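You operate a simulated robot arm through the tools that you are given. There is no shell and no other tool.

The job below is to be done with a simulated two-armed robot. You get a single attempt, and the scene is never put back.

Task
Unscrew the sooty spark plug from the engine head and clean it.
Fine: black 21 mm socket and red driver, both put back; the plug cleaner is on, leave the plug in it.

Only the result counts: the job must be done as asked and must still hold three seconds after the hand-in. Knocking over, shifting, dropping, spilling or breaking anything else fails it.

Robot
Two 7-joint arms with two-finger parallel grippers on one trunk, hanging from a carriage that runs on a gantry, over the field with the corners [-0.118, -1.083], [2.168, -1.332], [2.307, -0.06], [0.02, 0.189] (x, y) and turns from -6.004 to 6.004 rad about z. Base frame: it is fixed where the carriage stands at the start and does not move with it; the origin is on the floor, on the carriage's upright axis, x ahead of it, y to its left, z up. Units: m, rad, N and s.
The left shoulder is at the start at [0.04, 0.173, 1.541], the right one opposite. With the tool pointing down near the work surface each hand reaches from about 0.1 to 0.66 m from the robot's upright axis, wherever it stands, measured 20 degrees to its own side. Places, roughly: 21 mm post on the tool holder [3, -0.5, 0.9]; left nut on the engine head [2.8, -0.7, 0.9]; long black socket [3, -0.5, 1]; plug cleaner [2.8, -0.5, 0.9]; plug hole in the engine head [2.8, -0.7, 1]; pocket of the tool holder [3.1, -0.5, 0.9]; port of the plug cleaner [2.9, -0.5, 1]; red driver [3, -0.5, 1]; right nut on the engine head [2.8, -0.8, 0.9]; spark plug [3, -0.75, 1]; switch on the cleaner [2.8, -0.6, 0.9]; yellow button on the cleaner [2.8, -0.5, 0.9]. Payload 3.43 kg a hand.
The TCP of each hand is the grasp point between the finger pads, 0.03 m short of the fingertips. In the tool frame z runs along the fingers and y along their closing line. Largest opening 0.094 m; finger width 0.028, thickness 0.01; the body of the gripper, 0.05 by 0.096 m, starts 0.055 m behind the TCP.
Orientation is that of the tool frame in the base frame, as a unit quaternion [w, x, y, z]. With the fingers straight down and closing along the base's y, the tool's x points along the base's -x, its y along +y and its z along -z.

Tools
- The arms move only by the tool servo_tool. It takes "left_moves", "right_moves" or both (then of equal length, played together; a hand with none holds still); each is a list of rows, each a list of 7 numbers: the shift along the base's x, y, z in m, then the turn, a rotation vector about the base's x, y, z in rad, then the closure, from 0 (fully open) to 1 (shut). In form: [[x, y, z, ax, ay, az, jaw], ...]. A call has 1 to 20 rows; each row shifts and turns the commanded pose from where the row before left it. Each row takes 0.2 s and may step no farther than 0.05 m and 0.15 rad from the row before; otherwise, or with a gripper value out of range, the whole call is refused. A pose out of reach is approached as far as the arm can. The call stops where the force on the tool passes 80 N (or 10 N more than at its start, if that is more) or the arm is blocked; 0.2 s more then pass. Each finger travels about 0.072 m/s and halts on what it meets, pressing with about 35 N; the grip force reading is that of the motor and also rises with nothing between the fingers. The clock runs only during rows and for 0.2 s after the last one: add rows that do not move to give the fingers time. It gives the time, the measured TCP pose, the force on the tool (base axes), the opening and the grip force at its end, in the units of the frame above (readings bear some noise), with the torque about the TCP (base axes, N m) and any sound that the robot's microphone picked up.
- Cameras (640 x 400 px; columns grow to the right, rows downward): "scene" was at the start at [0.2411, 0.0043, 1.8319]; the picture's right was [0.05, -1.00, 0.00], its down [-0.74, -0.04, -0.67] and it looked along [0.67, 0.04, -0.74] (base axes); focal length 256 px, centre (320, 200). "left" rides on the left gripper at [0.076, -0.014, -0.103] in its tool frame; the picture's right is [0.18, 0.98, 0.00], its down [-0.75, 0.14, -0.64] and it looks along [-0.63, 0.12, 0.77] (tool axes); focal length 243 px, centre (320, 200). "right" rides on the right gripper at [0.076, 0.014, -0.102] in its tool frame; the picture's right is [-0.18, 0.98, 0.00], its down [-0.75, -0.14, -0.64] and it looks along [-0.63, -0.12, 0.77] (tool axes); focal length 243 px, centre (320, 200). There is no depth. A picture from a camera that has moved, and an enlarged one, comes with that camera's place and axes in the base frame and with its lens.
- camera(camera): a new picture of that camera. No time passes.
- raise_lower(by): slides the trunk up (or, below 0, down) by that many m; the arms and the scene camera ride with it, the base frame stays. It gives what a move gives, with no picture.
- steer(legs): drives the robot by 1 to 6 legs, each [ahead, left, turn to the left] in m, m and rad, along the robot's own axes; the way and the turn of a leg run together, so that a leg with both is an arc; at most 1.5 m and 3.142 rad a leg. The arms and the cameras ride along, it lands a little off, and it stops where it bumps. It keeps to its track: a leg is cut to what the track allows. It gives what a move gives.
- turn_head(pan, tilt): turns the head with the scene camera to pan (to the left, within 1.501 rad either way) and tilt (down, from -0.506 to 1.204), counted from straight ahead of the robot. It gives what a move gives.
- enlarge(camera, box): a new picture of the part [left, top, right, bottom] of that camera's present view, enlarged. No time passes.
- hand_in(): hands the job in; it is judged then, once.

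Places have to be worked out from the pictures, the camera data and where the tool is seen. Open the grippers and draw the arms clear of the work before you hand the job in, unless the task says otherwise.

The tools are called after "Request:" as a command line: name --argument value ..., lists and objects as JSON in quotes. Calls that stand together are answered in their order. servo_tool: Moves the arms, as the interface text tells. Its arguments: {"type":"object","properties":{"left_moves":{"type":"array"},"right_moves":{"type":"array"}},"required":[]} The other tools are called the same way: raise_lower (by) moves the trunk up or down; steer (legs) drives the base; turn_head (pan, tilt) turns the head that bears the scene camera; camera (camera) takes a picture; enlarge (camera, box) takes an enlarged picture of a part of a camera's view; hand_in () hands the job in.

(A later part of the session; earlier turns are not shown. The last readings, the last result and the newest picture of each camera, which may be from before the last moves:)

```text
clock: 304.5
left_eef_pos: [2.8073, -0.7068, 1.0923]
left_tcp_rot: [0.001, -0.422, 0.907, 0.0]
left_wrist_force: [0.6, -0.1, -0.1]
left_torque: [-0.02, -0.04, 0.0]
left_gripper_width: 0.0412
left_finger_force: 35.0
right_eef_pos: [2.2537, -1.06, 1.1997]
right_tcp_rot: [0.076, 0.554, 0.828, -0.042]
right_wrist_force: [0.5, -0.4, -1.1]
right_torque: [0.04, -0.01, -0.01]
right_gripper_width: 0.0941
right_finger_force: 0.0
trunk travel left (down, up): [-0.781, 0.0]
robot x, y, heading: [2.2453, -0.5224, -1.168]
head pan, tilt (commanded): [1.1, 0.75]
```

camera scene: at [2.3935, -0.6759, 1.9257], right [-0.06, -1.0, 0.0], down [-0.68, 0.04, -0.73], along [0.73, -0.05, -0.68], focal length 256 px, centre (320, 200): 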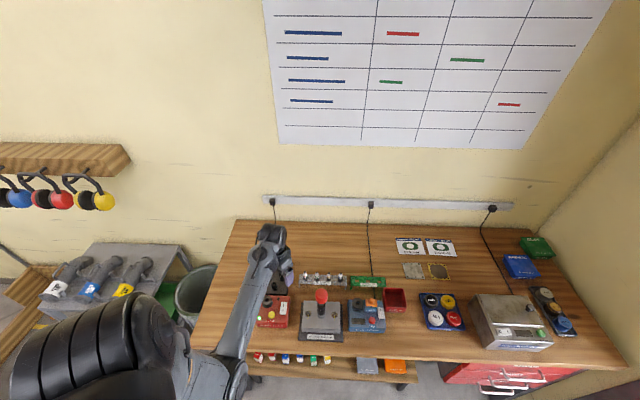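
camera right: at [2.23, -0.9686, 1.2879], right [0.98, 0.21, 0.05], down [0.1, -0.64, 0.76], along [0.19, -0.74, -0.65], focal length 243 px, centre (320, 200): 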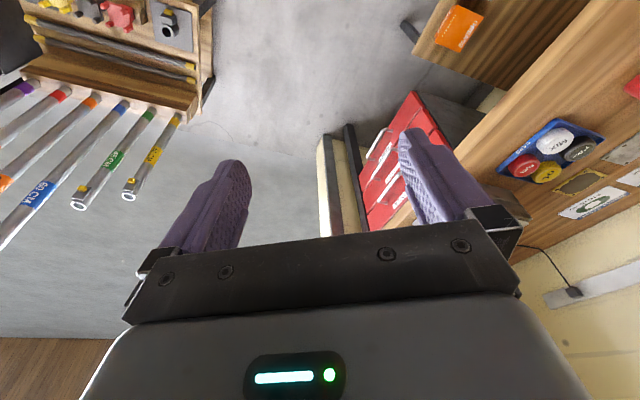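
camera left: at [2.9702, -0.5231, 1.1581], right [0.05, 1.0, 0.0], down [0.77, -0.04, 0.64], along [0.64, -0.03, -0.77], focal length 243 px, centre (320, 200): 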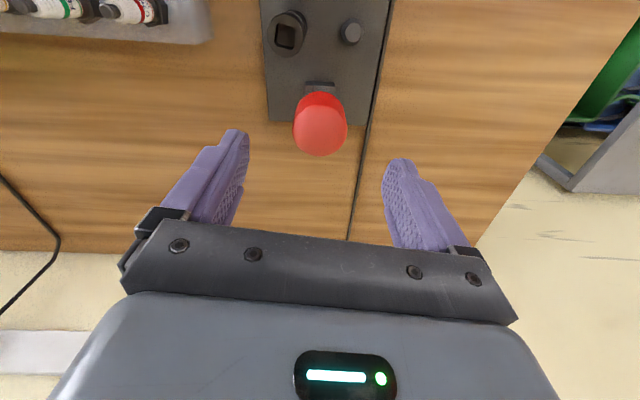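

I test contact height: lower 1 mm and read the force.

Request:
servo_tool --left_moves '[[0, 0, -0.0005, 0, 0, 0, 1], [0, 0, -0.0005, 0, 0, 0, 1], [0, 0, 0, 0, 0, 0, 1]]'

Request:
enlarge --camera "left" --box '[280, 60, 360, 140]'

Request:
enlarge --camera "scene" --box '[295, 275, 345, 330]'

```text
clock: 305.3
left_eef_pos: [2.8064, -0.7063, 1.0889]
left_tcp_rot: [-0.001, -0.422, 0.907, 0.0]
left_wrist_force: [-0.1, 1.3, 0.5]
left_torque: [0.02, 0.0, 0.01]
left_gripper_width: 0.0411
left_finger_force: 35.0
right_eef_pos: [2.2528, -1.0586, 1.2]
right_tcp_rot: [0.075, 0.553, 0.828, -0.043]
right_wrist_force: [-0.6, 0.5, -0.1]
right_torque: [-0.02, -0.02, -0.02]
right_gripper_width: 0.0939
right_finger_force: 0.0
trunk travel left (down, up): [-0.781, 0.0]
robot x, y, heading: [2.2421, -0.5231, -1.163]
head pan, tilt (commanded): [1.1, 0.75]
```

```text
5.00 times, centred on (320, 100) of left
camera zoom: at [2.7676, -0.7735, 1.1933], right [-0.87, 0.49, 0.0], down [0.38, 0.67, 0.64], along [0.32, 0.56, -0.77], focal length 1213 px, centre (320, 700)
```

zoom: 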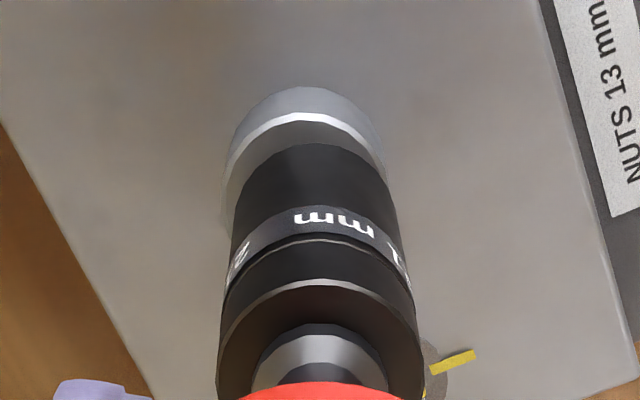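

```text
7.27 times, centred on (320, 302) of scene
camera zoom: at [2.3934, -0.6759, 1.9257], right [-0.06, -1.0, 0.0], down [-0.68, 0.04, -0.73], along [0.73, -0.05, -0.68], focal length 1860 px, centre (320, -546)
```

zoom: 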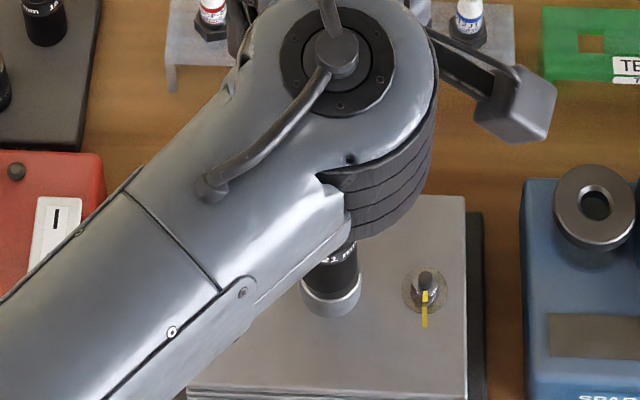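

Little contact; lower another 1 mm.

Request:
servo_tool --left_moves '[[0, 0, -0.0005, 0, 0, 0, 1], [0, 0, -0.0005, 0, 0, 0, 1], [0, 0, 0, 0, 0, 0, 1], [0, 0, 0, 0, 0, 0, 1]]'

```text
clock: 306.3
left_eef_pos: [2.809, -0.7065, 1.09]
left_tcp_rot: [0.0, -0.421, 0.907, -0.001]
left_wrist_force: [0.1, -0.1, 1.3]
left_torque: [0.0, 0.0, -0.03]
left_gripper_width: 0.0414
left_finger_force: 34.8
right_eef_pos: [2.2527, -1.0579, 1.1994]
right_tcp_rot: [0.076, 0.554, 0.828, -0.042]
right_wrist_force: [0.1, 0.3, -1.1]
right_torque: [-0.02, -0.02, 0.02]
right_gripper_width: 0.094
right_finger_force: 0.0
trunk travel left (down, up): [-0.781, 0.0]
robot x, y, heading: [2.2441, -0.5232, -1.164]
head pan, tilt (commanded): [1.1, 0.75]
```

Only ~1 N more: it may be loose now. I lower 2 mm further to see whether it resists.

Request:
servo_tool --left_moves '[[0, 0, -0.0007, 0, 0, 0, 1], [0, 0, -0.0007, 0, 0, 0, 1], [0, 0, -0.0006, 0, 0, 0, 1], [0, 0, 0, 0, 0, 0, 1]]'

```text
clock: 307.3
left_eef_pos: [2.8089, -0.7067, 1.0885]
left_tcp_rot: [0.001, -0.422, 0.906, -0.002]
left_wrist_force: [-0.9, 0.4, 21.6]
left_torque: [-0.03, 0.04, 0.01]
left_gripper_width: 0.0412
left_finger_force: 34.9
right_eef_pos: [2.2531, -1.0603, 1.2002]
right_tcp_rot: [0.076, 0.554, 0.828, -0.041]
right_wrist_force: [-0.4, 0.0, -0.1]
right_torque: [0.02, 0.01, 0.0]
right_gripper_width: 0.094
right_finger_force: 0.1
trunk travel left (down, up): [-0.781, 0.0]
robot x, y, heading: [2.2473, -0.5206, -1.164]
head pan, tilt (commanded): [1.1, 0.75]
```

Firm contact again at a height ~5 mm above the start, so the plug has risen. To be safe I do further strokes; wind back and turn again.

Request:
servo_tool --left_moves '[[0, 0, 0.001, 0, 0, 0, 1], [0, 0, 0, 0, 0, 0, 0.6], [0, 0, 0, 0, 0, 0, 0.5], [0, 0, 0, 0, 0, 0, 0.2], [0, 0, 0, 0, 0, -0.08, 0.1], [0, 0, 0, 0, 0, -0.12, 0.1], [0, 0, 0, 0, 0, -0.145, 0.1], [0, 0, 0, 0, 0, -0.145, 0.1], [0, 0, 0, 0, 0, -0.145, 0.1], [0, 0, 0, 0, 0, -0.145, 0.1], [0, 0, 0, 0, 0, -0.145, 0.1], [0, 0, 0, 0, 0, -0.145, 0.1], [0, 0, 0, 0, 0, -0.145, 0.1], [0, 0, 0, 0, 0, -0.145, 0.1], [0, 0, 0, 0, 0, -0.145, 0.1], [0, 0, 0, 0, 0, -0.145, 0.1], [0, 0, 0, 0, 0, -0.145, 0.1], [0, 0, 0, 0, 0, -0.145, 0.1], [0, 0, 0, 0, 0, -0.145, 0.1], [0, 0, 0, 0, 0, -0.145, 0.1]]'

Request:
servo_tool --left_moves '[[0, 0, 0, 0, 0, -0.145, 0.1], [0, 0, 0, 0, 0, -0.145, 0.1], [0, 0, 0, 0, 0, -0.145, 0.1], [0, 0, 0, 0, 0, -0.1, 0.1], [0, 0, 0, 0, 0, -0.05, 0.1], [0, 0, 0, 0, 0, 0, 0.4], [0, 0, 0, 0, 0, 0, 0.6], [0, 0, 0, 0, 0, 0, 1], [0, 0, 0, 0, 0, 0, 1], [0, 0, 0, 0, 0, 0, 1], [0, 0, 0, 0, 0, 0.06, 1], [0, 0, 0, 0, 0, 0.12, 1], [0, 0, 0, 0, 0, 0.14, 1], [0, 0, 0.0001, 0, 0, 0.14, 1], [0, 0, 0, 0, 0, 0.14, 1], [0, 0, 0.0001, 0, 0, 0.14, 1], [0, 0, 0, 0, 0, 0.14, 1], [0, 0, 0.0001, 0, 0, 0.14, 1], [0, 0, 0, 0, 0, 0.1, 1], [0, 0, 0, 0, 0, 0.05, 1]]'

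Request:
servo_tool --left_moves '[[0, 0, 0, 0, 0, 0.08, 1], [0, 0, 0.0001, 0, 0, 0.12, 1], [0, 0, 0, 0, 0, 0.14, 1], [0, 0, 0.0001, 0, 0, 0.14, 1], [0, 0, 0, 0, 0, 0.14, 1], [0, 0, 0.0001, 0, 0, 0.14, 1], [0, 0, 0, 0, 0, 0.14, 1], [0, 0, 0.0001, 0, 0, 0.14, 1], [0, 0, 0, 0, 0, 0.14, 1], [0, 0, 0.0001, 0, 0, 0.14, 1], [0, 0, 0, 0, 0, 0.14, 1], [0, 0, 0.0001, 0, 0, 0.14, 1], [0, 0, 0, 0, 0, 0.08, 1], [0, 0, 0, 0, 0, 0, 1]]'

Request:
enlarge --camera "left" --box '[280, 60, 360, 140]'

```text
clock: 311.5
left_eef_pos: [2.8075, -0.7069, 1.088]
left_tcp_rot: [0.0, 0.63, 0.777, 0.0]
left_wrist_force: [-0.5, 0.0, 1.0]
left_torque: [-0.02, 0.01, -0.01]
left_gripper_width: 0.0846
left_finger_force: 0.1
right_eef_pos: [2.2536, -1.0597, 1.1999]
right_tcp_rot: [0.076, 0.554, 0.828, -0.042]
right_wrist_force: [0.3, 0.4, 0.7]
right_torque: [-0.02, 0.01, 0.02]
right_gripper_width: 0.094
right_finger_force: 0.1
trunk travel left (down, up): [-0.781, 0.0]
robot x, y, heading: [2.2452, -0.5231, -1.163]
head pan, tilt (commanded): [1.1, 0.75]
```

```text
clock: 315.7
left_eef_pos: [2.806, -0.7063, 1.0881]
left_tcp_rot: [-0.001, 0.378, 0.926, 0.0]
left_wrist_force: [-0.3, -0.2, -0.8]
left_torque: [-0.02, -0.04, 0.0]
left_gripper_width: 0.0412
left_finger_force: 35.3
right_eef_pos: [2.2521, -1.0597, 1.1998]
right_tcp_rot: [0.075, 0.554, 0.828, -0.043]
right_wrist_force: [0.5, 0.1, -0.3]
right_torque: [0.01, -0.01, -0.02]
right_gripper_width: 0.094
right_finger_force: 0.0
trunk travel left (down, up): [-0.781, 0.0]
robot x, y, heading: [2.2398, -0.5233, -1.16]
head pan, tilt (commanded): [1.1, 0.75]
```

```text
clock: 318.7
left_eef_pos: [2.807, -0.7058, 1.0898]
left_tcp_rot: [0.001, -0.437, 0.899, 0.0]
left_wrist_force: [-0.9, 0.2, -0.5]
left_torque: [0.01, -0.02, 0.01]
left_gripper_width: 0.0412
left_finger_force: 35.1
right_eef_pos: [2.2525, -1.0592, 1.1994]
right_tcp_rot: [0.075, 0.554, 0.828, -0.043]
right_wrist_force: [0.3, 0.3, 1.3]
right_torque: [0.0, 0.0, -0.01]
right_gripper_width: 0.0938
right_finger_force: 0.1
trunk travel left (down, up): [-0.781, 0.0]
robot x, y, heading: [2.2427, -0.5243, -1.162]
head pan, tilt (commanded): [1.1, 0.75]
```

```text
5.00 times, centred on (320, 100) of left
camera zoom: at [2.7698, -0.7749, 1.1922], right [-0.89, 0.46, 0.0], down [0.35, 0.68, 0.64], along [0.3, 0.57, -0.77], focal length 1213 px, centre (320, 700)
```

zoom: 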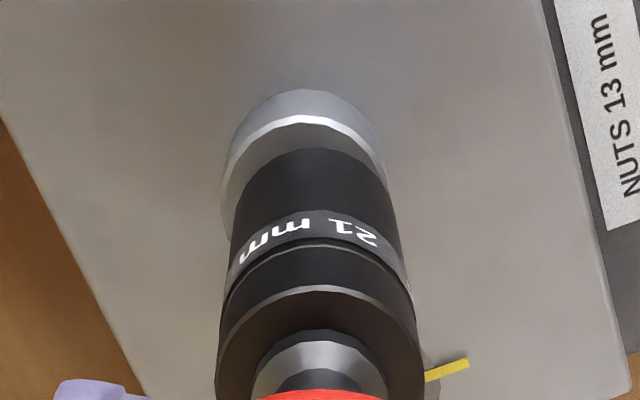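

I release and swing the hand aside to view the foot from the side, as before.

Request:
servo_tool --left_moves '[[0, 0, -0.0008, 0, 0, 0, 1], [0, 0, 0, 0, 0, 0, 0.6], [0, 0, 0, 0, 0, 0, 0.5], [0, 0, 0, 0, 0, 0, 0.2], [0, 0, 0, 0, 0, 0, 0.1], [0, 0, 0.005, 0, 0, -0.05, 0.1], [0, 0, 0.01, 0, 0, -0.1, 0.1], [0, 0, 0.012, 0, 0, -0.12, 0.1], [0, 0, 0.012, 0, 0, -0.12, 0.1], [0, 0, 0.01, 0, 0, -0.12, 0.1], [0, 0, 0.006, 0, 0, -0.12, 0.1], [0.003, 0.006, 0.003, 0, 0, -0.12, 0.1], [0.006, 0.012, 0, 0, 0, -0.12, 0.1], [0.01, 0.02, 0, 0, 0, -0.12, 0.1], [0.012, 0.024, 0, 0, 0, -0.12, 0.1], [0.012, 0.024, 0, 0, 0, -0.12, 0.1], [0.012, 0.024, 0, 0, 0, -0.12, 0.1], [0.01, 0.02, 0, 0, 0, -0.12, 0.1], [0.005, 0.01, 0, 0, 0, -0.08, 0.1], [0, 0, 0, 0, 0, 0, 0.1]]'

Request:
camera --camera "left"

Request:
enlarge --camera "scene" --box '[308, 285, 336, 320]'

```text
clock: 322.9
left_eef_pos: [2.8776, -0.5662, 1.1467]
left_tcp_rot: [0.0, 0.319, 0.948, 0.0]
left_wrist_force: [-0.8, 0.7, -0.1]
left_torque: [-0.02, 0.04, 0.03]
left_gripper_width: 0.0848
left_finger_force: 0.1
right_eef_pos: [2.252, -1.0602, 1.199]
right_tcp_rot: [0.076, 0.553, 0.828, -0.042]
right_wrist_force: [-0.3, -0.3, -0.1]
right_torque: [0.02, -0.01, -0.05]
right_gripper_width: 0.094
right_finger_force: 0.0
trunk travel left (down, up): [-0.781, 0.0]
robot x, y, heading: [2.2434, -0.5234, -1.163]
head pan, tilt (commanded): [1.1, 0.75]
```

```text
taken
camera left: at [2.807, -0.5313, 1.2498], right [0.45, 0.9, 0.0], down [0.69, -0.34, 0.64], along [0.57, -0.29, -0.77], focal length 243 px, centre (320, 200)
```

left: 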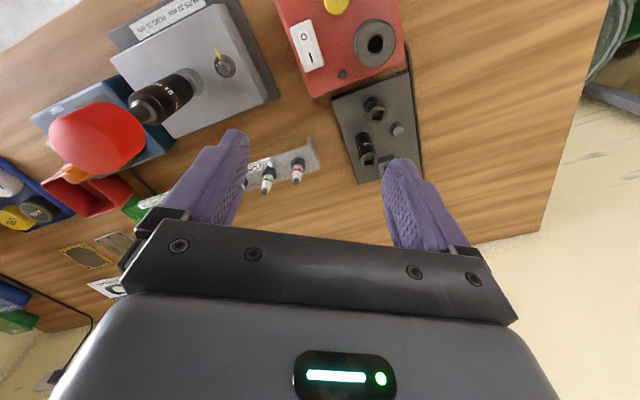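

```text
11.43 times, centred on (322, 302) of scene
camera zoom: at [2.3934, -0.6759, 1.9257], right [-0.06, -1.0, 0.0], down [-0.68, 0.04, -0.73], along [0.73, -0.05, -0.68], focal length 2923 px, centre (297, -971)
```

zoom: 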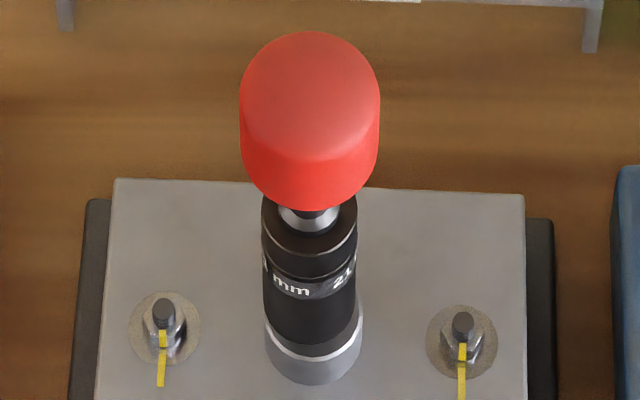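

Let me enlarge the foot from this side view and compare with the earlier one.

Request:
enlarge --camera "left" --box '[110, 50, 220, 150]'

Request:
enlarge --camera "left" --box '[165, 60, 215, 110]'

Request:
enlarge --camera "scene" --box '[316, 300, 330, 316]'

```text
4.00 times, centred on (165, 100) of left
camera zoom: at [2.807, -0.5313, 1.2498], right [0.45, 0.9, 0.0], down [0.69, -0.34, 0.64], along [0.57, -0.29, -0.77], focal length 970 px, centre (940, 600)
```

zoom: 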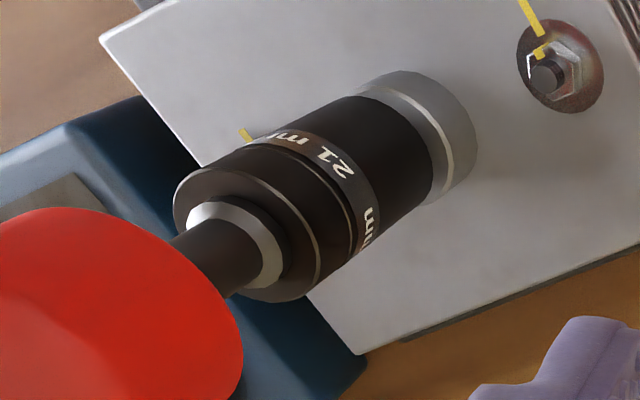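

```text
8.00 times, centred on (190, 85) of left
camera zoom: at [2.807, -0.5313, 1.2498], right [0.45, 0.9, 0.0], down [0.69, -0.34, 0.64], along [0.57, -0.29, -0.77], focal length 1941 px, centre (1360, 1120)
```

zoom: 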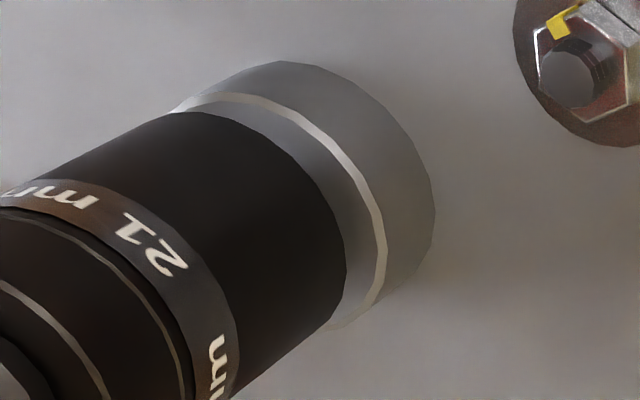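

```text
16.00 times, centred on (323, 308) of scene
camera zoom: at [2.3934, -0.6759, 1.9257], right [-0.06, -1.0, 0.0], down [-0.68, 0.04, -0.73], along [0.73, -0.05, -0.68], focal length 4092 px, centre (272, -1528)
```

zoom: 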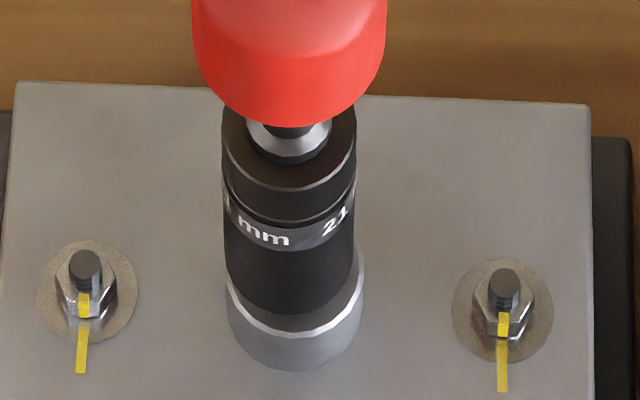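

The socket's foot now stands ~5 mm above the boss, so the plug is coming up. I return, regrip with the hand turned far back (about -60°), and make longer strokes.

Request:
servo_tool --left_moves '[[-0.003, -0.006, 0, 0, 0, -0.06, 0.1], [-0.006, -0.012, 0, 0, 0, -0.12, 0.1], [-0.01, -0.02, 0, 0, 0, -0.14, 0.1], [-0.012, -0.024, 0, 0, 0, -0.14, 0.1], [-0.012, -0.024, 0, 0, 0, -0.14, 0.1], [-0.012, -0.024, 0, 0, 0, -0.14, 0.1], [-0.01, -0.02, 0, 0, 0, -0.14, 0.1], [-0.0055, -0.0095, 0, 0, 0, -0.14, 0.1], [0, 0, 0, 0, 0, -0.14, 0.1], [0, 0, 0, 0, 0, -0.14, 0.1], [0, 0, 0, 0, 0, -0.14, 0.1], [0, 0, 0, 0, 0, -0.14, 0.1], [0, 0, 0, 0, 0, -0.14, 0.1], [0, 0, 0, 0, 0, -0.14, 0.1], [0, 0, 0, 0, 0, -0.1, 0.1], [0, 0, 0, 0, 0, -0.04, 0.1], [0, 0, 0, 0, 0, 0, 0.1]]'

Request:
enlarge --camera "left" --box '[260, 70, 380, 190]'

```text
clock: 326.5
left_eef_pos: [2.8073, -0.707, 1.1471]
left_tcp_rot: [0.0, 0.97, 0.244, 0.0]
left_wrist_force: [0.0, -0.5, 0.4]
left_torque: [-0.02, 0.0, 0.01]
left_gripper_width: 0.0844
left_finger_force: 0.1
right_eef_pos: [2.2521, -1.0581, 1.2002]
right_tcp_rot: [0.075, 0.554, 0.828, -0.042]
right_wrist_force: [0.3, 0.0, -0.6]
right_torque: [0.02, -0.04, -0.02]
right_gripper_width: 0.0941
right_finger_force: 0.1
trunk travel left (down, up): [-0.781, 0.0]
robot x, y, heading: [2.246, -0.5252, -1.165]
head pan, tilt (commanded): [1.1, 0.75]
```

```text
3.33 times, centred on (320, 130) of left
camera zoom: at [2.8653, -0.6575, 1.2494], right [0.63, -0.78, 0.0], down [-0.6, -0.48, 0.64], along [-0.5, -0.4, -0.77], focal length 809 px, centre (320, 433)
```

zoom: 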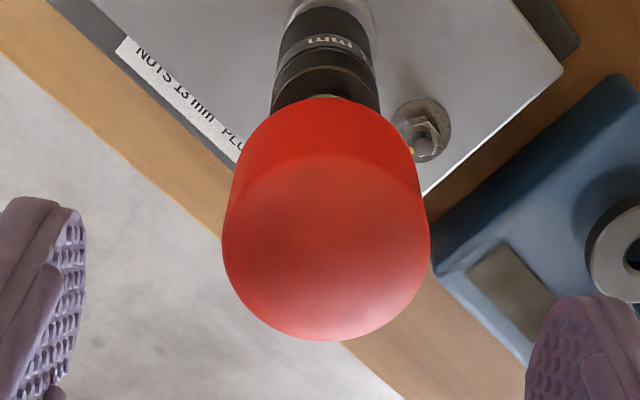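

Yaw -62° is reachable. The knob's axis is ~4 mm off (stack leans a bit); I shift by [+3, +1] mm, lower, grip and start a long stroke.

Request:
servo_tool --left_moves '[[0.0015, 0.0005, -0.004, 0, 0, 0, 0.1], [0.0015, 0.0005, -0.008, 0, 0, 0, 0.1], [0, 0, -0.01, 0, 0, 0, 0.1], [0, 0, -0.01, 0, 0, 0, 0.1], [0, 0, -0.01, 0, 0, 0, 0.1], [0, 0, -0.009, 0, 0, 0, 0.1], [0, 0, -0.005, 0, 0, 0, 0.1], [0, 0, -0.001, 0, 0, 0, 0.1], [0, 0, 0, 0, 0, 0, 0.4], [0, 0, 0, 0, 0, 0, 0.6], [0, 0, 0, 0, 0, 0, 1], [0, 0, 0, 0, 0, 0, 1], [0, 0, 0, 0, 0, 0, 1], [0, 0, 0, 0, 0, 0.06, 1], [0, 0, 0, 0, 0, 0.12, 1], [0, 0, 0, 0, 0, 0.14, 1], [0, 0, 0, 0, 0, 0.14, 1], [0, 0, 0, 0, 0, 0.14, 1], [0, 0, 0, 0, 0, 0.1, 1], [0, 0, 0, 0, 0, 0.05, 1]]'

Request:
servo_tool --left_moves '[[0, 0, 0.0001, 0, 0, 0.08, 1], [0, 0, 0, 0, 0, 0.12, 1], [0, 0, 0.0001, 0, 0, 0.14, 1], [0, 0, 0, 0, 0, 0.14, 1], [0, 0, 0.0001, 0, 0, 0.14, 1], [0, 0, 0, 0, 0, 0.14, 1], [0, 0, 0.0001, 0, 0, 0.14, 1], [0, 0, 0, 0, 0, 0.14, 1], [0, 0, 0.0001, 0, 0, 0.14, 1], [0, 0, 0, 0, 0, 0.14, 1], [0, 0, 0.0001, 0, 0, 0.14, 1], [0, 0, 0, 0, 0, 0.14, 1], [0, 0, 0.0001, 0, 0, 0.14, 1], [0, 0, 0, 0, 0, 0.14, 1], [0, 0, 0.0001, 0, 0, 0.14, 1], [0, 0, 0, 0, 0, 0.14, 1], [0, 0, 0.0001, 0, 0, 0.14, 1], [0, 0, 0, 0, 0, 0.14, 1], [0, 0, 0, 0, 0, 0.14, 1], [0, 0, 0, 0, 0, 0.08, 1]]'

Request:
enlarge --camera "left" --box '[280, 60, 360, 140]'

```text
clock: 330.7
left_eef_pos: [2.8091, -0.7048, 1.0891]
left_tcp_rot: [0.0, 0.811, 0.585, 0.0]
left_wrist_force: [-0.7, -0.7, 4.2]
left_torque: [-0.03, 0.01, 0.01]
left_gripper_width: 0.0414
left_finger_force: 34.7
right_eef_pos: [2.2533, -1.0598, 1.1994]
right_tcp_rot: [0.075, 0.554, 0.828, -0.041]
right_wrist_force: [1.1, 0.3, 0.1]
right_torque: [0.02, 0.02, 0.04]
right_gripper_width: 0.094
right_finger_force: 0.0
trunk travel left (down, up): [-0.781, 0.0]
robot x, y, heading: [2.2453, -0.5245, -1.166]
head pan, tilt (commanded): [1.1, 0.75]
```

```text
clock: 334.9
left_eef_pos: [2.8104, -0.7039, 1.0902]
left_tcp_rot: [0.0, -0.374, 0.927, 0.0]
left_wrist_force: [-0.2, 0.8, 0.1]
left_torque: [-0.02, 0.04, 0.03]
left_gripper_width: 0.0412
left_finger_force: 34.6
right_eef_pos: [2.252, -1.0592, 1.2007]
right_tcp_rot: [0.075, 0.554, 0.828, -0.043]
right_wrist_force: [-0.6, -0.4, -0.4]
right_torque: [-0.01, 0.0, -0.03]
right_gripper_width: 0.0942
right_finger_force: 0.1
trunk travel left (down, up): [-0.781, 0.0]
robot x, y, heading: [2.2471, -0.5214, -1.159]
head pan, tilt (commanded): [1.1, 0.75]
```

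```text
5.00 times, centred on (320, 100) of left
camera zoom: at [2.7633, -0.7674, 1.1933], right [-0.81, 0.58, 0.0], down [0.45, 0.62, 0.64], along [0.37, 0.52, -0.77], focal length 1213 px, centre (320, 700)
```

zoom: 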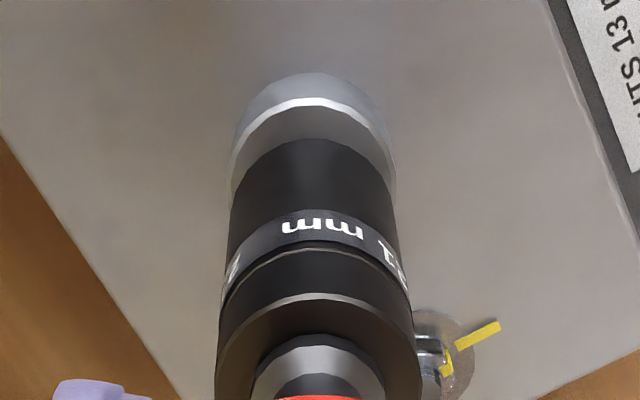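

I do one more full cycle: wind back and another long stroke.

Request:
servo_tool --left_moves '[[0, 0, 0, 0, 0, 0, 0.6], [0, 0, 0, 0, 0, 0, 0.4], [0, 0, 0, 0, 0, 0, 0.1], [0, 0, 0, 0, 0, -0.08, 0.1], [0, 0, 0, 0, 0, -0.12, 0.1], [0, 0, 0, 0, 0, -0.145, 0.1], [0, 0, 0, 0, 0, -0.145, 0.1], [0, 0, 0, 0, 0, -0.145, 0.1], [0, 0, 0, 0, 0, -0.145, 0.1], [0, 0, 0, 0, 0, -0.145, 0.1], [0, 0, 0, 0, 0, -0.145, 0.1], [0, 0, 0, 0, 0, -0.145, 0.1], [0, 0, 0, 0, 0, -0.145, 0.1], [0, 0, 0, 0, 0, -0.145, 0.1], [0, 0, 0, 0, 0, -0.145, 0.1], [0, 0, 0, 0, 0, -0.145, 0.1], [0, 0, 0, 0, 0, -0.145, 0.1], [0, 0, 0, 0, 0, -0.145, 0.1], [0, 0, 0, 0, 0, -0.145, 0.1], [0, 0, 0, 0, 0, -0.145, 0.1]]'

Request:
servo_tool --left_moves '[[0, 0, 0, 0, 0, -0.145, 0.1], [0, 0, 0, 0, 0, -0.145, 0.1], [0, 0, 0, 0, 0, -0.145, 0.1], [0, 0, 0, 0, 0, -0.145, 0.1], [0, 0, 0, 0, 0, -0.145, 0.1], [0, 0, 0, 0, 0, -0.145, 0.1], [0, 0, 0, 0, 0, -0.1, 0.1], [0, 0, 0, 0, 0, -0.05, 0.1], [0, 0, 0, 0, 0, 0, 0.4], [0, 0, 0, 0, 0, 0, 0.6], [0, 0, 0, 0, 0, 0, 1], [0, 0, 0, 0, 0, 0, 1], [0, 0, 0, 0, 0, 0, 1], [0, 0, 0, 0, 0, 0.06, 1], [0, 0, 0, 0, 0, 0.12, 1], [0, 0, 0, 0, 0, 0.14, 1], [0, 0, 0, 0, 0, 0.14, 1], [0, 0, 0, 0, 0, 0.14, 1], [0, 0, 0, 0, 0, 0.1, 1], [0, 0, 0, 0, 0, 0.05, 1]]'

Request:
servo_tool --left_moves '[[0, 0, 0.0001, 0, 0, 0.08, 1], [0, 0, 0, 0, 0, 0.12, 1], [0, 0, 0.0001, 0, 0, 0.14, 1], [0, 0, 0, 0, 0, 0.14, 1], [0, 0, 0.0001, 0, 0, 0.14, 1], [0, 0, 0, 0, 0, 0.14, 1], [0, 0, 0.0001, 0, 0, 0.14, 1], [0, 0, 0, 0, 0, 0.14, 1], [0, 0, 0.0001, 0, 0, 0.14, 1], [0, 0, 0, 0, 0, 0.14, 1], [0, 0, 0.0001, 0, 0, 0.14, 1], [0, 0, 0, 0, 0, 0.14, 1], [0, 0, 0.0001, 0, 0, 0.14, 1], [0, 0, 0, 0, 0, 0.14, 1], [0, 0, 0.0001, 0, 0, 0.14, 1], [0, 0, 0, 0, 0, 0.14, 1], [0, 0, 0.0001, 0, 0, 0.14, 1], [0, 0, 0, 0, 0, 0.14, 1], [0, 0, 0, 0, 0, 0.14, 1], [0, 0, 0, 0, 0, 0.08, 1]]'

Request:
enlarge --camera "left" --box '[280, 60, 360, 140]'

```text
clock: 339.1
left_eef_pos: [2.8101, -0.7051, 1.0901]
left_tcp_rot: [-0.002, 0.722, 0.692, 0.001]
left_wrist_force: [0.0, -0.8, -0.2]
left_torque: [-0.01, -0.03, 0.01]
left_gripper_width: 0.0845
left_finger_force: 0.0
right_eef_pos: [2.2527, -1.0583, 1.2007]
right_tcp_rot: [0.076, 0.554, 0.828, -0.043]
right_wrist_force: [-0.4, -0.2, 0.6]
right_torque: [0.02, -0.04, 0.0]
right_gripper_width: 0.0941
right_finger_force: 0.1
trunk travel left (down, up): [-0.781, 0.0]
robot x, y, heading: [2.245, -0.5231, -1.164]
head pan, tilt (commanded): [1.1, 0.75]
```

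```text
clock: 343.3
left_eef_pos: [2.8093, -0.7045, 1.0901]
left_tcp_rot: [0.0, 0.807, 0.59, 0.0]
left_wrist_force: [-0.1, 0.0, 0.3]
left_torque: [-0.02, -0.01, -0.01]
left_gripper_width: 0.0413
left_finger_force: 35.6
right_eef_pos: [2.2531, -1.0592, 1.2003]
right_tcp_rot: [0.075, 0.554, 0.828, -0.042]
right_wrist_force: [0.3, -0.3, -0.3]
right_torque: [-0.02, -0.02, 0.02]
right_gripper_width: 0.0939
right_finger_force: 0.1
trunk travel left (down, up): [-0.781, 0.0]
robot x, y, heading: [2.2433, -0.5227, -1.168]
head pan, tilt (commanded): [1.1, 0.75]
```

```text
clock: 347.5
left_eef_pos: [2.8107, -0.7053, 1.0908]
left_tcp_rot: [0.0, -0.38, 0.925, 0.0]
left_wrist_force: [0.0, -0.1, -0.2]
left_torque: [-0.05, 0.03, -0.04]
left_gripper_width: 0.041
left_finger_force: 34.7
right_eef_pos: [2.2532, -1.0589, 1.1996]
right_tcp_rot: [0.076, 0.555, 0.827, -0.042]
right_wrist_force: [-0.6, -0.3, -0.3]
right_torque: [0.01, 0.01, -0.02]
right_gripper_width: 0.0939
right_finger_force: 0.2
trunk travel left (down, up): [-0.781, 0.0]
robot x, y, heading: [2.2462, -0.5235, -1.167]
head pan, tilt (commanded): [1.1, 0.75]
```

```text
5.00 times, centred on (320, 100) of left
camera zoom: at [2.7641, -0.7681, 1.1944], right [-0.82, 0.57, 0.0], down [0.44, 0.63, 0.64], along [0.37, 0.53, -0.77], focal length 1213 px, centre (320, 700)
```

zoom: 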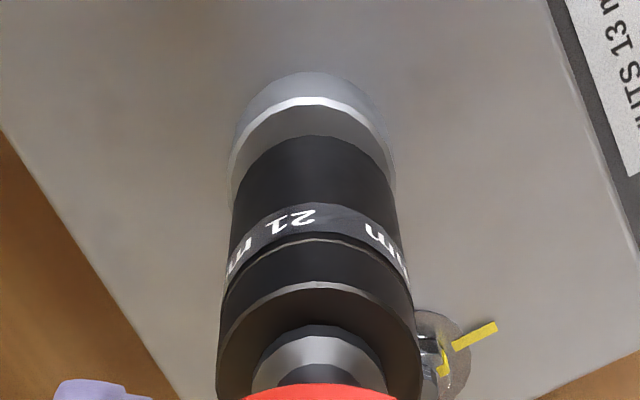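

The stack no longer rises while turning, so the plug should be fully unscrewed. I lift the driver out and return it to its pocket.

Request:
servo_tool --left_moves '[[0, 0, 0.003, 0, 0, -0.03, 1], [0, 0, 0.006, 0, 0, -0.06, 1], [0, 0, 0.01, 0, 0, -0.08, 1], [0, 0, 0.012, 0, 0, -0.08, 1], [0, 0, 0.01, 0, 0, -0.08, 1], [0, 0, 0.004, 0, 0, -0.08, 1], [0.008, 0.006, 0, 0, 0, -0.08, 1], [0.015, 0.011, 0, 0, 0, -0.08, 1], [0.02, 0.015, 0, 0, 0, -0.08, 1], [0.025, 0.0187, -0.005, 0, 0, -0.06, 1], [0.025, 0.0187, -0.007, 0, 0, -0.06, 1], [0.025, 0.0187, -0.008, 0, 0, -0.04, 1], [0.025, 0.0187, -0.008, 0, 0, -0.03, 1], [0.025, 0.0187, -0.008, 0, 0, 0, 1], [0.025, 0.0187, -0.008, 0, 0, 0, 1], [0.02, 0.015, -0.006, 0, 0, 0, 1], [0.015, 0.011, -0.004, 0, 0, 0, 1], [0.009, 0.0068, 0, 0, 0, 0, 1], [0, 0, 0, 0, 0, 0, 1]]'

Request:
enlarge --camera "left" --box '[275, 50, 365, 150]'

Request:
enlarge --camera "scene" --box '[305, 285, 340, 325]'

```text
clock: 351.5
left_eef_pos: [3.0467, -0.5267, 1.0814]
left_tcp_rot: [0.0, 0.031, 1.0, -0.001]
left_wrist_force: [0.2, 0.1, -1.0]
left_torque: [0.01, 0.02, 0.0]
left_gripper_width: 0.0414
left_finger_force: 34.8
right_eef_pos: [2.2531, -1.0584, 1.1994]
right_tcp_rot: [0.075, 0.554, 0.828, -0.042]
right_wrist_force: [0.3, 0.7, 0.2]
right_torque: [0.02, -0.03, -0.01]
right_gripper_width: 0.0942
right_finger_force: 0.1
trunk travel left (down, up): [-0.781, 0.0]
robot x, y, heading: [2.2476, -0.525, -1.165]
head pan, tilt (commanded): [1.1, 0.75]
```

```text
4.00 times, centred on (320, 100) of left
camera zoom: at [2.9683, -0.5367, 1.1851], right [-0.12, 0.99, 0.0], down [0.76, 0.09, 0.64], along [0.64, 0.08, -0.77], focal length 970 px, centre (320, 600)
```

zoom: 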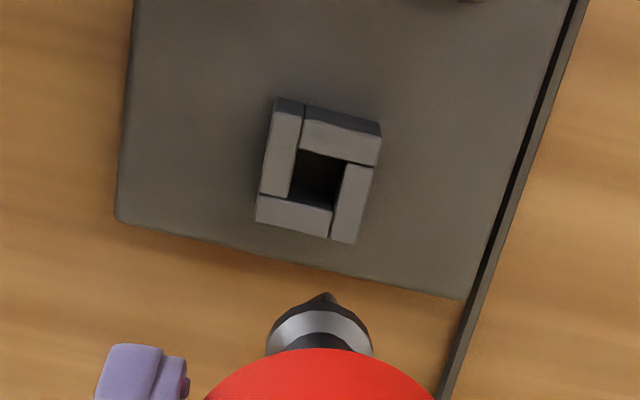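

```text
10.00 times, centred on (322, 305) of scene
camera zoom: at [2.3934, -0.6759, 1.9257], right [-0.06, -1.0, 0.0], down [-0.68, 0.04, -0.73], along [0.73, -0.05, -0.68], focal length 2557 px, centre (295, -850)
```

zoom: 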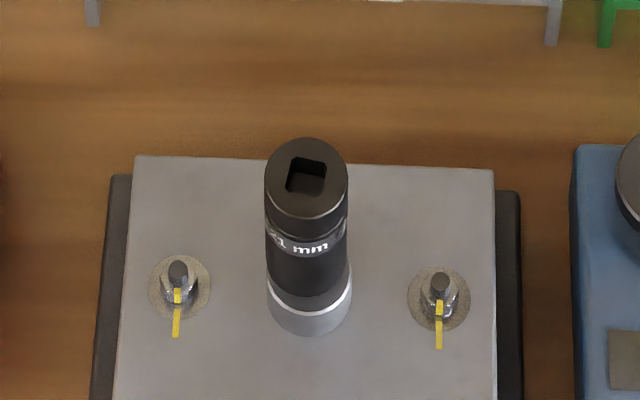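

The socket still stands. The driver's tip is turned ~45° relative to the hand now; I zoom on it to find how far to rotate for the pocket.

Request:
enlarge --camera "left" --box '[300, 115, 340, 145]'

Request:
enlarge --camera "scene" --box '[278, 240, 294, 260]'

```text
13.33 times, centred on (320, 130) of left
camera zoom: at [2.9683, -0.5367, 1.1851], right [-0.12, 0.99, 0.0], down [0.76, 0.09, 0.64], along [0.64, 0.08, -0.77], focal length 3235 px, centre (320, 1133)
```

zoom: 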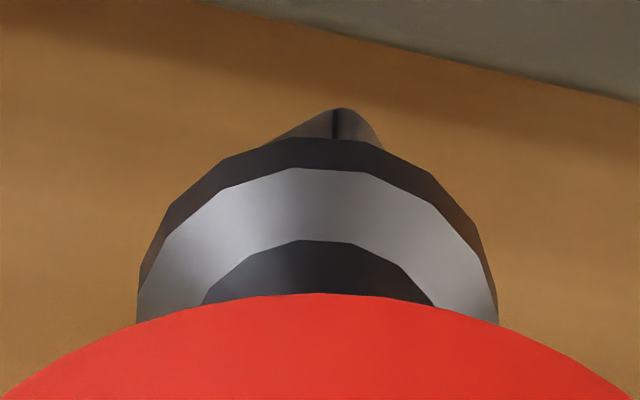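

```text
16.00 times, centred on (286, 250) of scene
camera zoom: at [2.3934, -0.6759, 1.9257], right [-0.06, -1.0, 0.0], down [-0.68, 0.04, -0.73], along [0.73, -0.05, -0.68], focal length 4092 px, centre (864, -600)
```

zoom: 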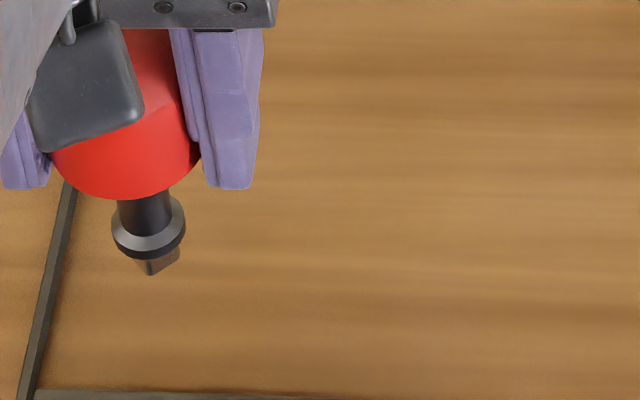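

The square is 45° off, so I rotate the hand +0.71 rad (to ~127°, where the fingers also clear the 16 mm socket) and check alignment over the pocket.

Request:
servo_tool --left_moves '[[0, 0, 0, 0, 0, 0.05, 1], [0, 0, 0, 0, 0, 0.1, 1], [0.0015, -0.001, 0, 0, 0, 0.13, 1], [0.0015, -0.001, 0, 0, 0, 0.13, 1], [0, 0, 0, 0, 0, 0.13, 1], [0, 0, 0, 0, 0, 0.11, 1], [0, 0, 0, 0, 0, 0.06, 1], [0, 0, 0, 0, 0, 0, 1], [0, 0, 0, 0, 0, 0, 1]]'

Request:
raise_lower --by -0.08

Request:
enlarge --camera "left" --box '[285, 85, 355, 155]'

```text
clock: 353.5
left_eef_pos: [3.0494, -0.5295, 1.0813]
left_tcp_rot: [-0.001, -0.318, 0.948, 0.0]
left_wrist_force: [-0.2, 0.1, -2.3]
left_torque: [0.0, -0.01, -0.01]
left_gripper_width: 0.041
left_finger_force: 35.4
right_eef_pos: [2.2525, -1.0594, 1.1998]
right_tcp_rot: [0.076, 0.553, 0.828, -0.042]
right_wrist_force: [0.1, -0.2, 0.3]
right_torque: [0.01, -0.02, 0.03]
right_gripper_width: 0.094
right_finger_force: 0.1
trunk travel left (down, up): [-0.781, 0.0]
robot x, y, heading: [2.2418, -0.5255, -1.164]
head pan, tilt (commanded): [1.1, 0.75]
```

```text
clock: 354.6
left_eef_pos: [3.0498, -0.5304, 1.0027]
left_tcp_rot: [0.0, -0.318, 0.948, 0.0]
left_wrist_force: [0.7, 0.0, -1.5]
left_torque: [-0.03, -0.02, -0.01]
left_gripper_width: 0.0411
left_finger_force: 35.1
right_eef_pos: [2.2529, -1.0574, 1.1188]
right_tcp_rot: [0.076, 0.554, 0.828, -0.043]
right_wrist_force: [-0.1, -0.2, -0.4]
right_torque: [0.01, 0.01, 0.03]
right_gripper_width: 0.094
right_finger_force: 0.1
trunk travel left (down, up): [-0.701, 0.08]
robot x, y, heading: [2.244, -0.5216, -1.165]
head pan, tilt (commanded): [1.1, 0.75]
```

```text
5.71 times, centred on (320, 120) of left
camera zoom: at [2.996, -0.5869, 1.1054], right [-0.74, 0.67, 0.0], down [0.52, 0.57, 0.64], along [0.43, 0.47, -0.77], focal length 1386 px, centre (320, 657)
```

zoom: 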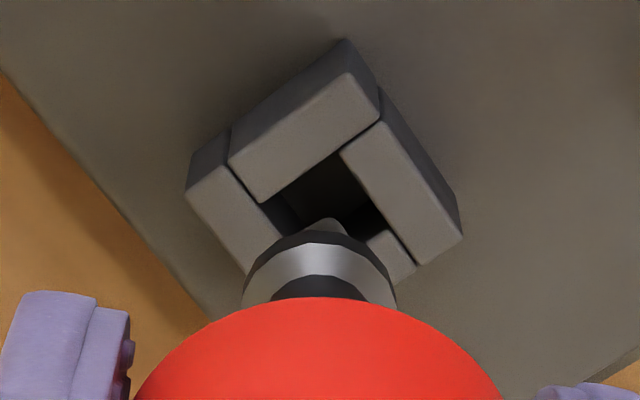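

I shift by [+0.2, +2.3] mm and lower into the pocket.

Request:
servo_tool --left_moves '[[0.0001, 0.0012, 0, 0, 0, 0, 1], [0.0001, 0.0011, -0.002, 0, 0, 0, 1], [0, 0, -0.004, 0, 0, 0, 1], [0, 0, -0.004, 0, 0, 0, 1], [0, 0, -0.003, 0, 0, 0, 1], [0, 0, -0.002, 0, 0, 0, 1], [0, 0, 0, 0, 0, 0, 1]]'

Request:
enlarge --camera "left" --box '[285, 85, 355, 155]'

```text
clock: 356.2
left_eef_pos: [3.0493, -0.5264, 0.9849]
left_tcp_rot: [-0.001, -0.318, 0.948, -0.002]
left_wrist_force: [-0.7, -0.3, -2.2]
left_torque: [0.01, -0.01, 0.02]
left_gripper_width: 0.0411
left_finger_force: 35.0
right_eef_pos: [2.2518, -1.0591, 1.1194]
right_tcp_rot: [0.076, 0.553, 0.829, -0.041]
right_wrist_force: [0.5, 0.0, -0.2]
right_torque: [-0.01, 0.0, 0.03]
right_gripper_width: 0.0939
right_finger_force: 0.1
trunk travel left (down, up): [-0.701, 0.08]
robot x, y, heading: [2.2456, -0.5266, -1.162]
head pan, tilt (commanded): [1.1, 0.75]
```

```text
5.71 times, centred on (320, 120) of left
camera zoom: at [2.9962, -0.5845, 1.0901], right [-0.74, 0.67, 0.0], down [0.52, 0.57, 0.64], along [0.43, 0.47, -0.77], focal length 1386 px, centre (320, 657)
```

zoom: 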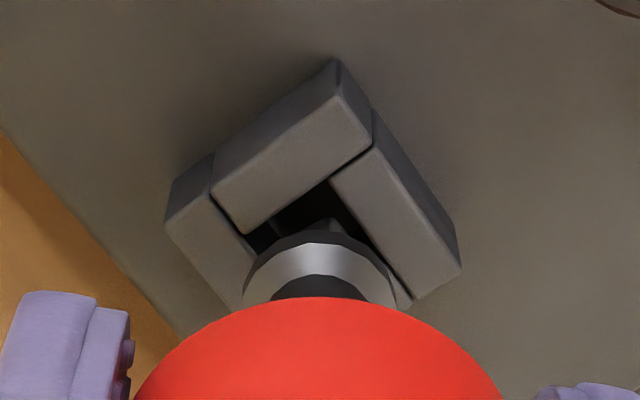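

The tip's corner sits inside the hole's corner. I continue down slowly, watching the force.

Request:
servo_tool --left_moves '[[0, 0, -0.002, 0, 0, 0, 1], [0, 0, -0.002, 0, 0, 0, 1], [0, 0, -0.002, 0, 0, 0, 1], [0, 0, -0.002, 0, 0, 0, 1], [0, 0, -0.002, 0, 0, 0, 1], [0, 0, 0, 0, 0, 0, 1]]'

Request:
enlarge --camera "left" --box '[285, 85, 355, 155]'

```text
clock: 357.6
left_eef_pos: [3.0513, -0.5283, 0.9798]
left_tcp_rot: [-0.001, -0.319, 0.948, -0.001]
left_wrist_force: [-5.8, -2.2, 6.7]
left_torque: [-0.1, 0.41, 0.05]
left_gripper_width: 0.0414
left_finger_force: 35.2
right_eef_pos: [2.2533, -1.0594, 1.1208]
right_tcp_rot: [0.075, 0.554, 0.828, -0.042]
right_wrist_force: [0.1, -0.4, 1.0]
right_torque: [-0.02, -0.01, 0.01]
right_gripper_width: 0.0941
right_finger_force: 0.1
trunk travel left (down, up): [-0.701, 0.08]
robot x, y, heading: [2.2485, -0.5227, -1.167]
head pan, tilt (commanded): [1.1, 0.75]
```

```text
5.71 times, centred on (320, 120) of left
camera zoom: at [2.9978, -0.5848, 1.0818], right [-0.74, 0.67, 0.0], down [0.51, 0.57, 0.64], along [0.43, 0.47, -0.77], focal length 1386 px, centre (320, 657)
```

zoom: 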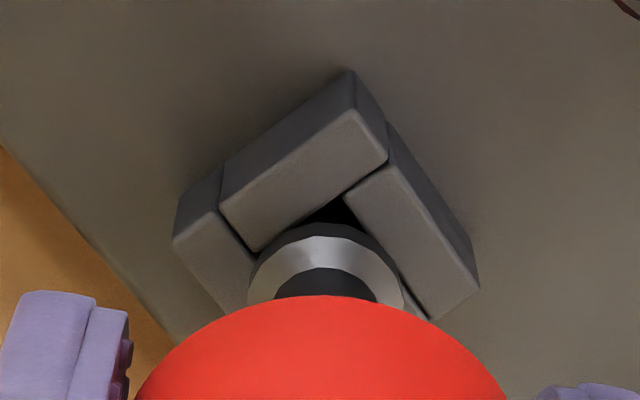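

Light contact from the far wall. I rise 3 mm, shift back 1.2 mm and try again.

Request:
servo_tool --left_moves '[[0, 0, 0.002, 0, 0, 0, 1], [-0.0005, -0.0003, 0.002, 0, 0, 0, 1], [-0.0006, -0.0004, 0, 0, 0, 0, 1], [0, 0, -0.001, 0, 0, 0, 1], [0, 0, -0.0015, 0, 0, 0, 1], [0, 0, -0.0015, 0, 0, 0, 1], [0, 0, -0.0015, 0, 0, 0, 1], [0, 0, 0, 0, 0, 0, 1]]'

```text
clock: 359.4
left_eef_pos: [3.0498, -0.5284, 0.9762]
left_tcp_rot: [0.001, -0.318, 0.948, -0.001]
left_wrist_force: [3.9, -0.5, 1.6]
left_torque: [-0.02, -0.25, 0.01]
left_gripper_width: 0.0411
left_finger_force: 35.2
right_eef_pos: [2.2533, -1.0596, 1.1195]
right_tcp_rot: [0.076, 0.554, 0.828, -0.042]
right_wrist_force: [-0.1, 0.1, 0.3]
right_torque: [0.0, -0.03, 0.01]
right_gripper_width: 0.0939
right_finger_force: 0.0
trunk travel left (down, up): [-0.701, 0.08]
robot x, y, heading: [2.248, -0.5209, -1.162]
head pan, tilt (commanded): [1.1, 0.75]
```

It is entering (z=0.976, small loads). I relax x by +0.4 mm and lower on.

Request:
servo_tool --left_moves '[[0.0004, 0.0001, -0.001, 0, 0, 0, 1], [0, 0, -0.0015, 0, 0, 0, 1], [0, 0, -0.0015, 0, 0, 0, 1], [0, 0, -0.0015, 0, 0, 0, 1], [0, 0, 0, 0, 0, 0, 1]]'

Request:
enlarge --camera "left" --box '[285, 85, 355, 155]'

```text
clock: 360.6
left_eef_pos: [3.0506, -0.5273, 0.9715]
left_tcp_rot: [-0.001, -0.319, 0.948, -0.001]
left_wrist_force: [-19.6, 1.2, 38.7]
left_torque: [0.26, 0.89, 0.09]
left_gripper_width: 0.0409
left_finger_force: 34.6
right_eef_pos: [2.2537, -1.059, 1.1217]
right_tcp_rot: [0.075, 0.554, 0.828, -0.042]
right_wrist_force: [-0.7, 0.1, -0.2]
right_torque: [-0.03, 0.02, 0.03]
right_gripper_width: 0.0943
right_finger_force: 0.0
trunk travel left (down, up): [-0.701, 0.08]
robot x, y, heading: [2.2459, -0.5278, -1.165]
head pan, tilt (commanded): [1.1, 0.75]
```

```text
5.71 times, centred on (320, 120) of left
camera zoom: at [2.9969, -0.585, 1.0757], right [-0.74, 0.67, 0.0], down [0.52, 0.57, 0.64], along [0.43, 0.47, -0.77], focal length 1386 px, centre (320, 657)
```

zoom: 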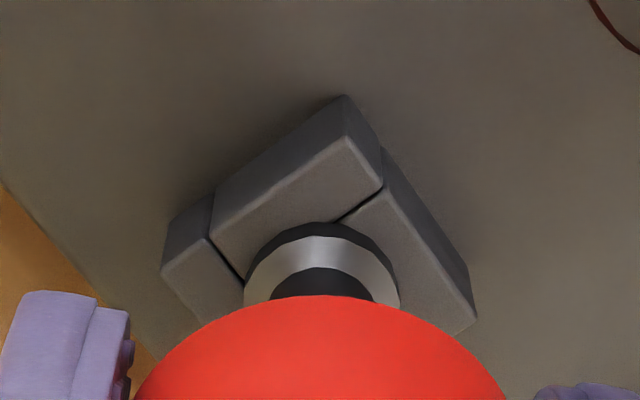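

The flange covers the hole: seated (39 N). I relax 2 mm upward and release.

Request:
servo_tool --left_moves '[[0, 0, 0.001, 0, 0, 0, 1], [0, 0, 0.001, 0, 0, 0, 1], [0, 0, 0, 0, 0, 0, 1], [0, 0, 0, 0, 0, 0, 0.55], [0, 0, 0, 0, 0, 0, 0.5], [0, 0, 0, 0, 0, 0, 0.45], [0, 0, 0, 0, 0, 0, 0.35], [0, 0, 0, 0, 0, 0, 0.35]]'

Request:
enlarge --camera "left" --box '[260, 90, 380, 240]'

```text
clock: 362.4
left_eef_pos: [3.0482, -0.5278, 0.9721]
left_tcp_rot: [0.0, -0.318, 0.948, 0.0]
left_wrist_force: [0.1, 0.3, -0.9]
left_torque: [0.02, 0.04, 0.01]
left_gripper_width: 0.0612
left_finger_force: 0.0
right_eef_pos: [2.2525, -1.0583, 1.1187]
right_tcp_rot: [0.076, 0.554, 0.828, -0.042]
right_wrist_force: [0.7, -0.4, 0.7]
right_torque: [-0.02, 0.0, 0.0]
right_gripper_width: 0.0937
right_finger_force: 0.0
trunk travel left (down, up): [-0.701, 0.08]
robot x, y, heading: [2.2507, -0.5221, -1.161]
head pan, tilt (commanded): [1.1, 0.75]
```

```text
2.67 times, centred on (320, 165) of left
camera zoom: at [2.9955, -0.5852, 1.0753], right [-0.74, 0.67, 0.0], down [0.52, 0.57, 0.64], along [0.43, 0.47, -0.77], focal length 647 px, centre (320, 293)
```

zoom: 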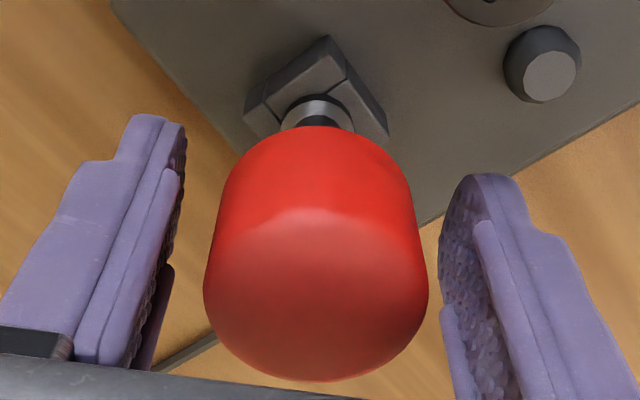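

The driver is back, upright. I rise and go to the socket to lift it and see whether the plug comes along.

Request:
raise_lower --by 0.08

Request:
servo_tool --left_moves '[[0, 0, 0.01, 0, 0, 0, 0.35], [0, 0, 0.015, 0, 0, -0.04, 0.35], [-0.008, -0.006, 0.015, 0, 0, -0.06, 0.36], [-0.015, -0.011, 0.012, 0, 0, -0.07, 0.36], [-0.02, -0.015, 0.004, 0, 0, -0.07, 0.36], [-0.025, -0.0187, 0, 0, 0, -0.07, 0.36], [-0.025, -0.0187, 0, 0, 0, -0.07, 0.36], [-0.025, -0.0187, 0, 0, 0, -0.07, 0.36], [-0.025, -0.0187, 0, 0, 0, -0.07, 0.36], [-0.025, -0.0187, 0, 0, 0, -0.07, 0.36], [-0.025, -0.0187, 0, 0, 0, -0.07, 0.36], [-0.02, -0.015, 0, 0, 0, -0.06, 0.36], [-0.015, -0.011, 0, 0, 0, -0.02, 0.36], [-0.01, -0.0075, 0, 0, 0, 0, 0.36], [0, 0, 0, 0, 0, 0, 0.36], [0, 0, 0, 0, 0, 0, 0.36]]'

Request:
enlarge --camera "left" --box '[260, 60, 380, 180]'

```text
clock: 363.6
left_eef_pos: [3.0492, -0.5279, 1.0527]
left_tcp_rot: [0.0, -0.318, 0.948, 0.0]
left_wrist_force: [0.1, 0.1, -0.2]
left_torque: [0.01, -0.02, -0.03]
left_gripper_width: 0.0608
left_finger_force: 0.0
right_eef_pos: [2.2524, -1.0595, 1.1997]
right_tcp_rot: [0.075, 0.553, 0.828, -0.042]
right_wrist_force: [0.1, -0.7, 0.1]
right_torque: [-0.01, 0.0, 0.01]
right_gripper_width: 0.094
right_finger_force: 0.1
trunk travel left (down, up): [-0.781, 0.0]
robot x, y, heading: [2.2426, -0.525, -1.166]
head pan, tilt (commanded): [1.1, 0.75]
```

```text
clock: 367.0
left_eef_pos: [2.8102, -0.7055, 1.109]
left_tcp_rot: [0.0, 0.046, 0.999, -0.001]
left_wrist_force: [0.4, 0.1, -0.7]
left_torque: [-0.01, 0.0, 0.03]
left_gripper_width: 0.0601
left_finger_force: 0.0
right_eef_pos: [2.2524, -1.0592, 1.2006]
right_tcp_rot: [0.076, 0.553, 0.828, -0.042]
right_wrist_force: [-0.2, -0.3, -0.4]
right_torque: [-0.03, 0.0, -0.03]
right_gripper_width: 0.0941
right_finger_force: 0.0
trunk travel left (down, up): [-0.781, 0.0]
robot x, y, heading: [2.2445, -0.5284, -1.167]
head pan, tilt (commanded): [1.1, 0.75]
```

```text
3.33 times, centred on (320, 120) of left
camera zoom: at [2.7318, -0.7125, 1.2115], right [-0.09, 1.0, 0.0], down [0.76, 0.07, 0.64], along [0.64, 0.06, -0.77], focal length 809 px, centre (320, 467)
```

zoom: 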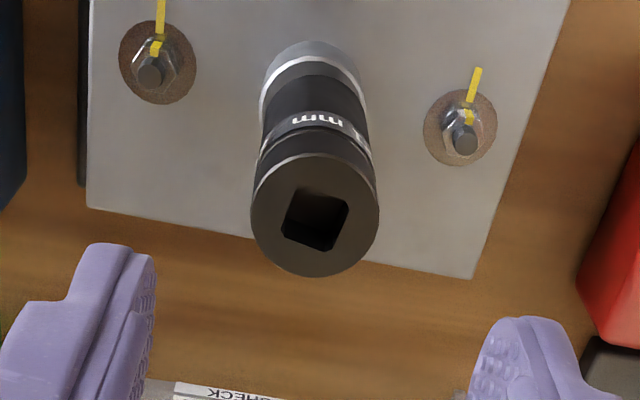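

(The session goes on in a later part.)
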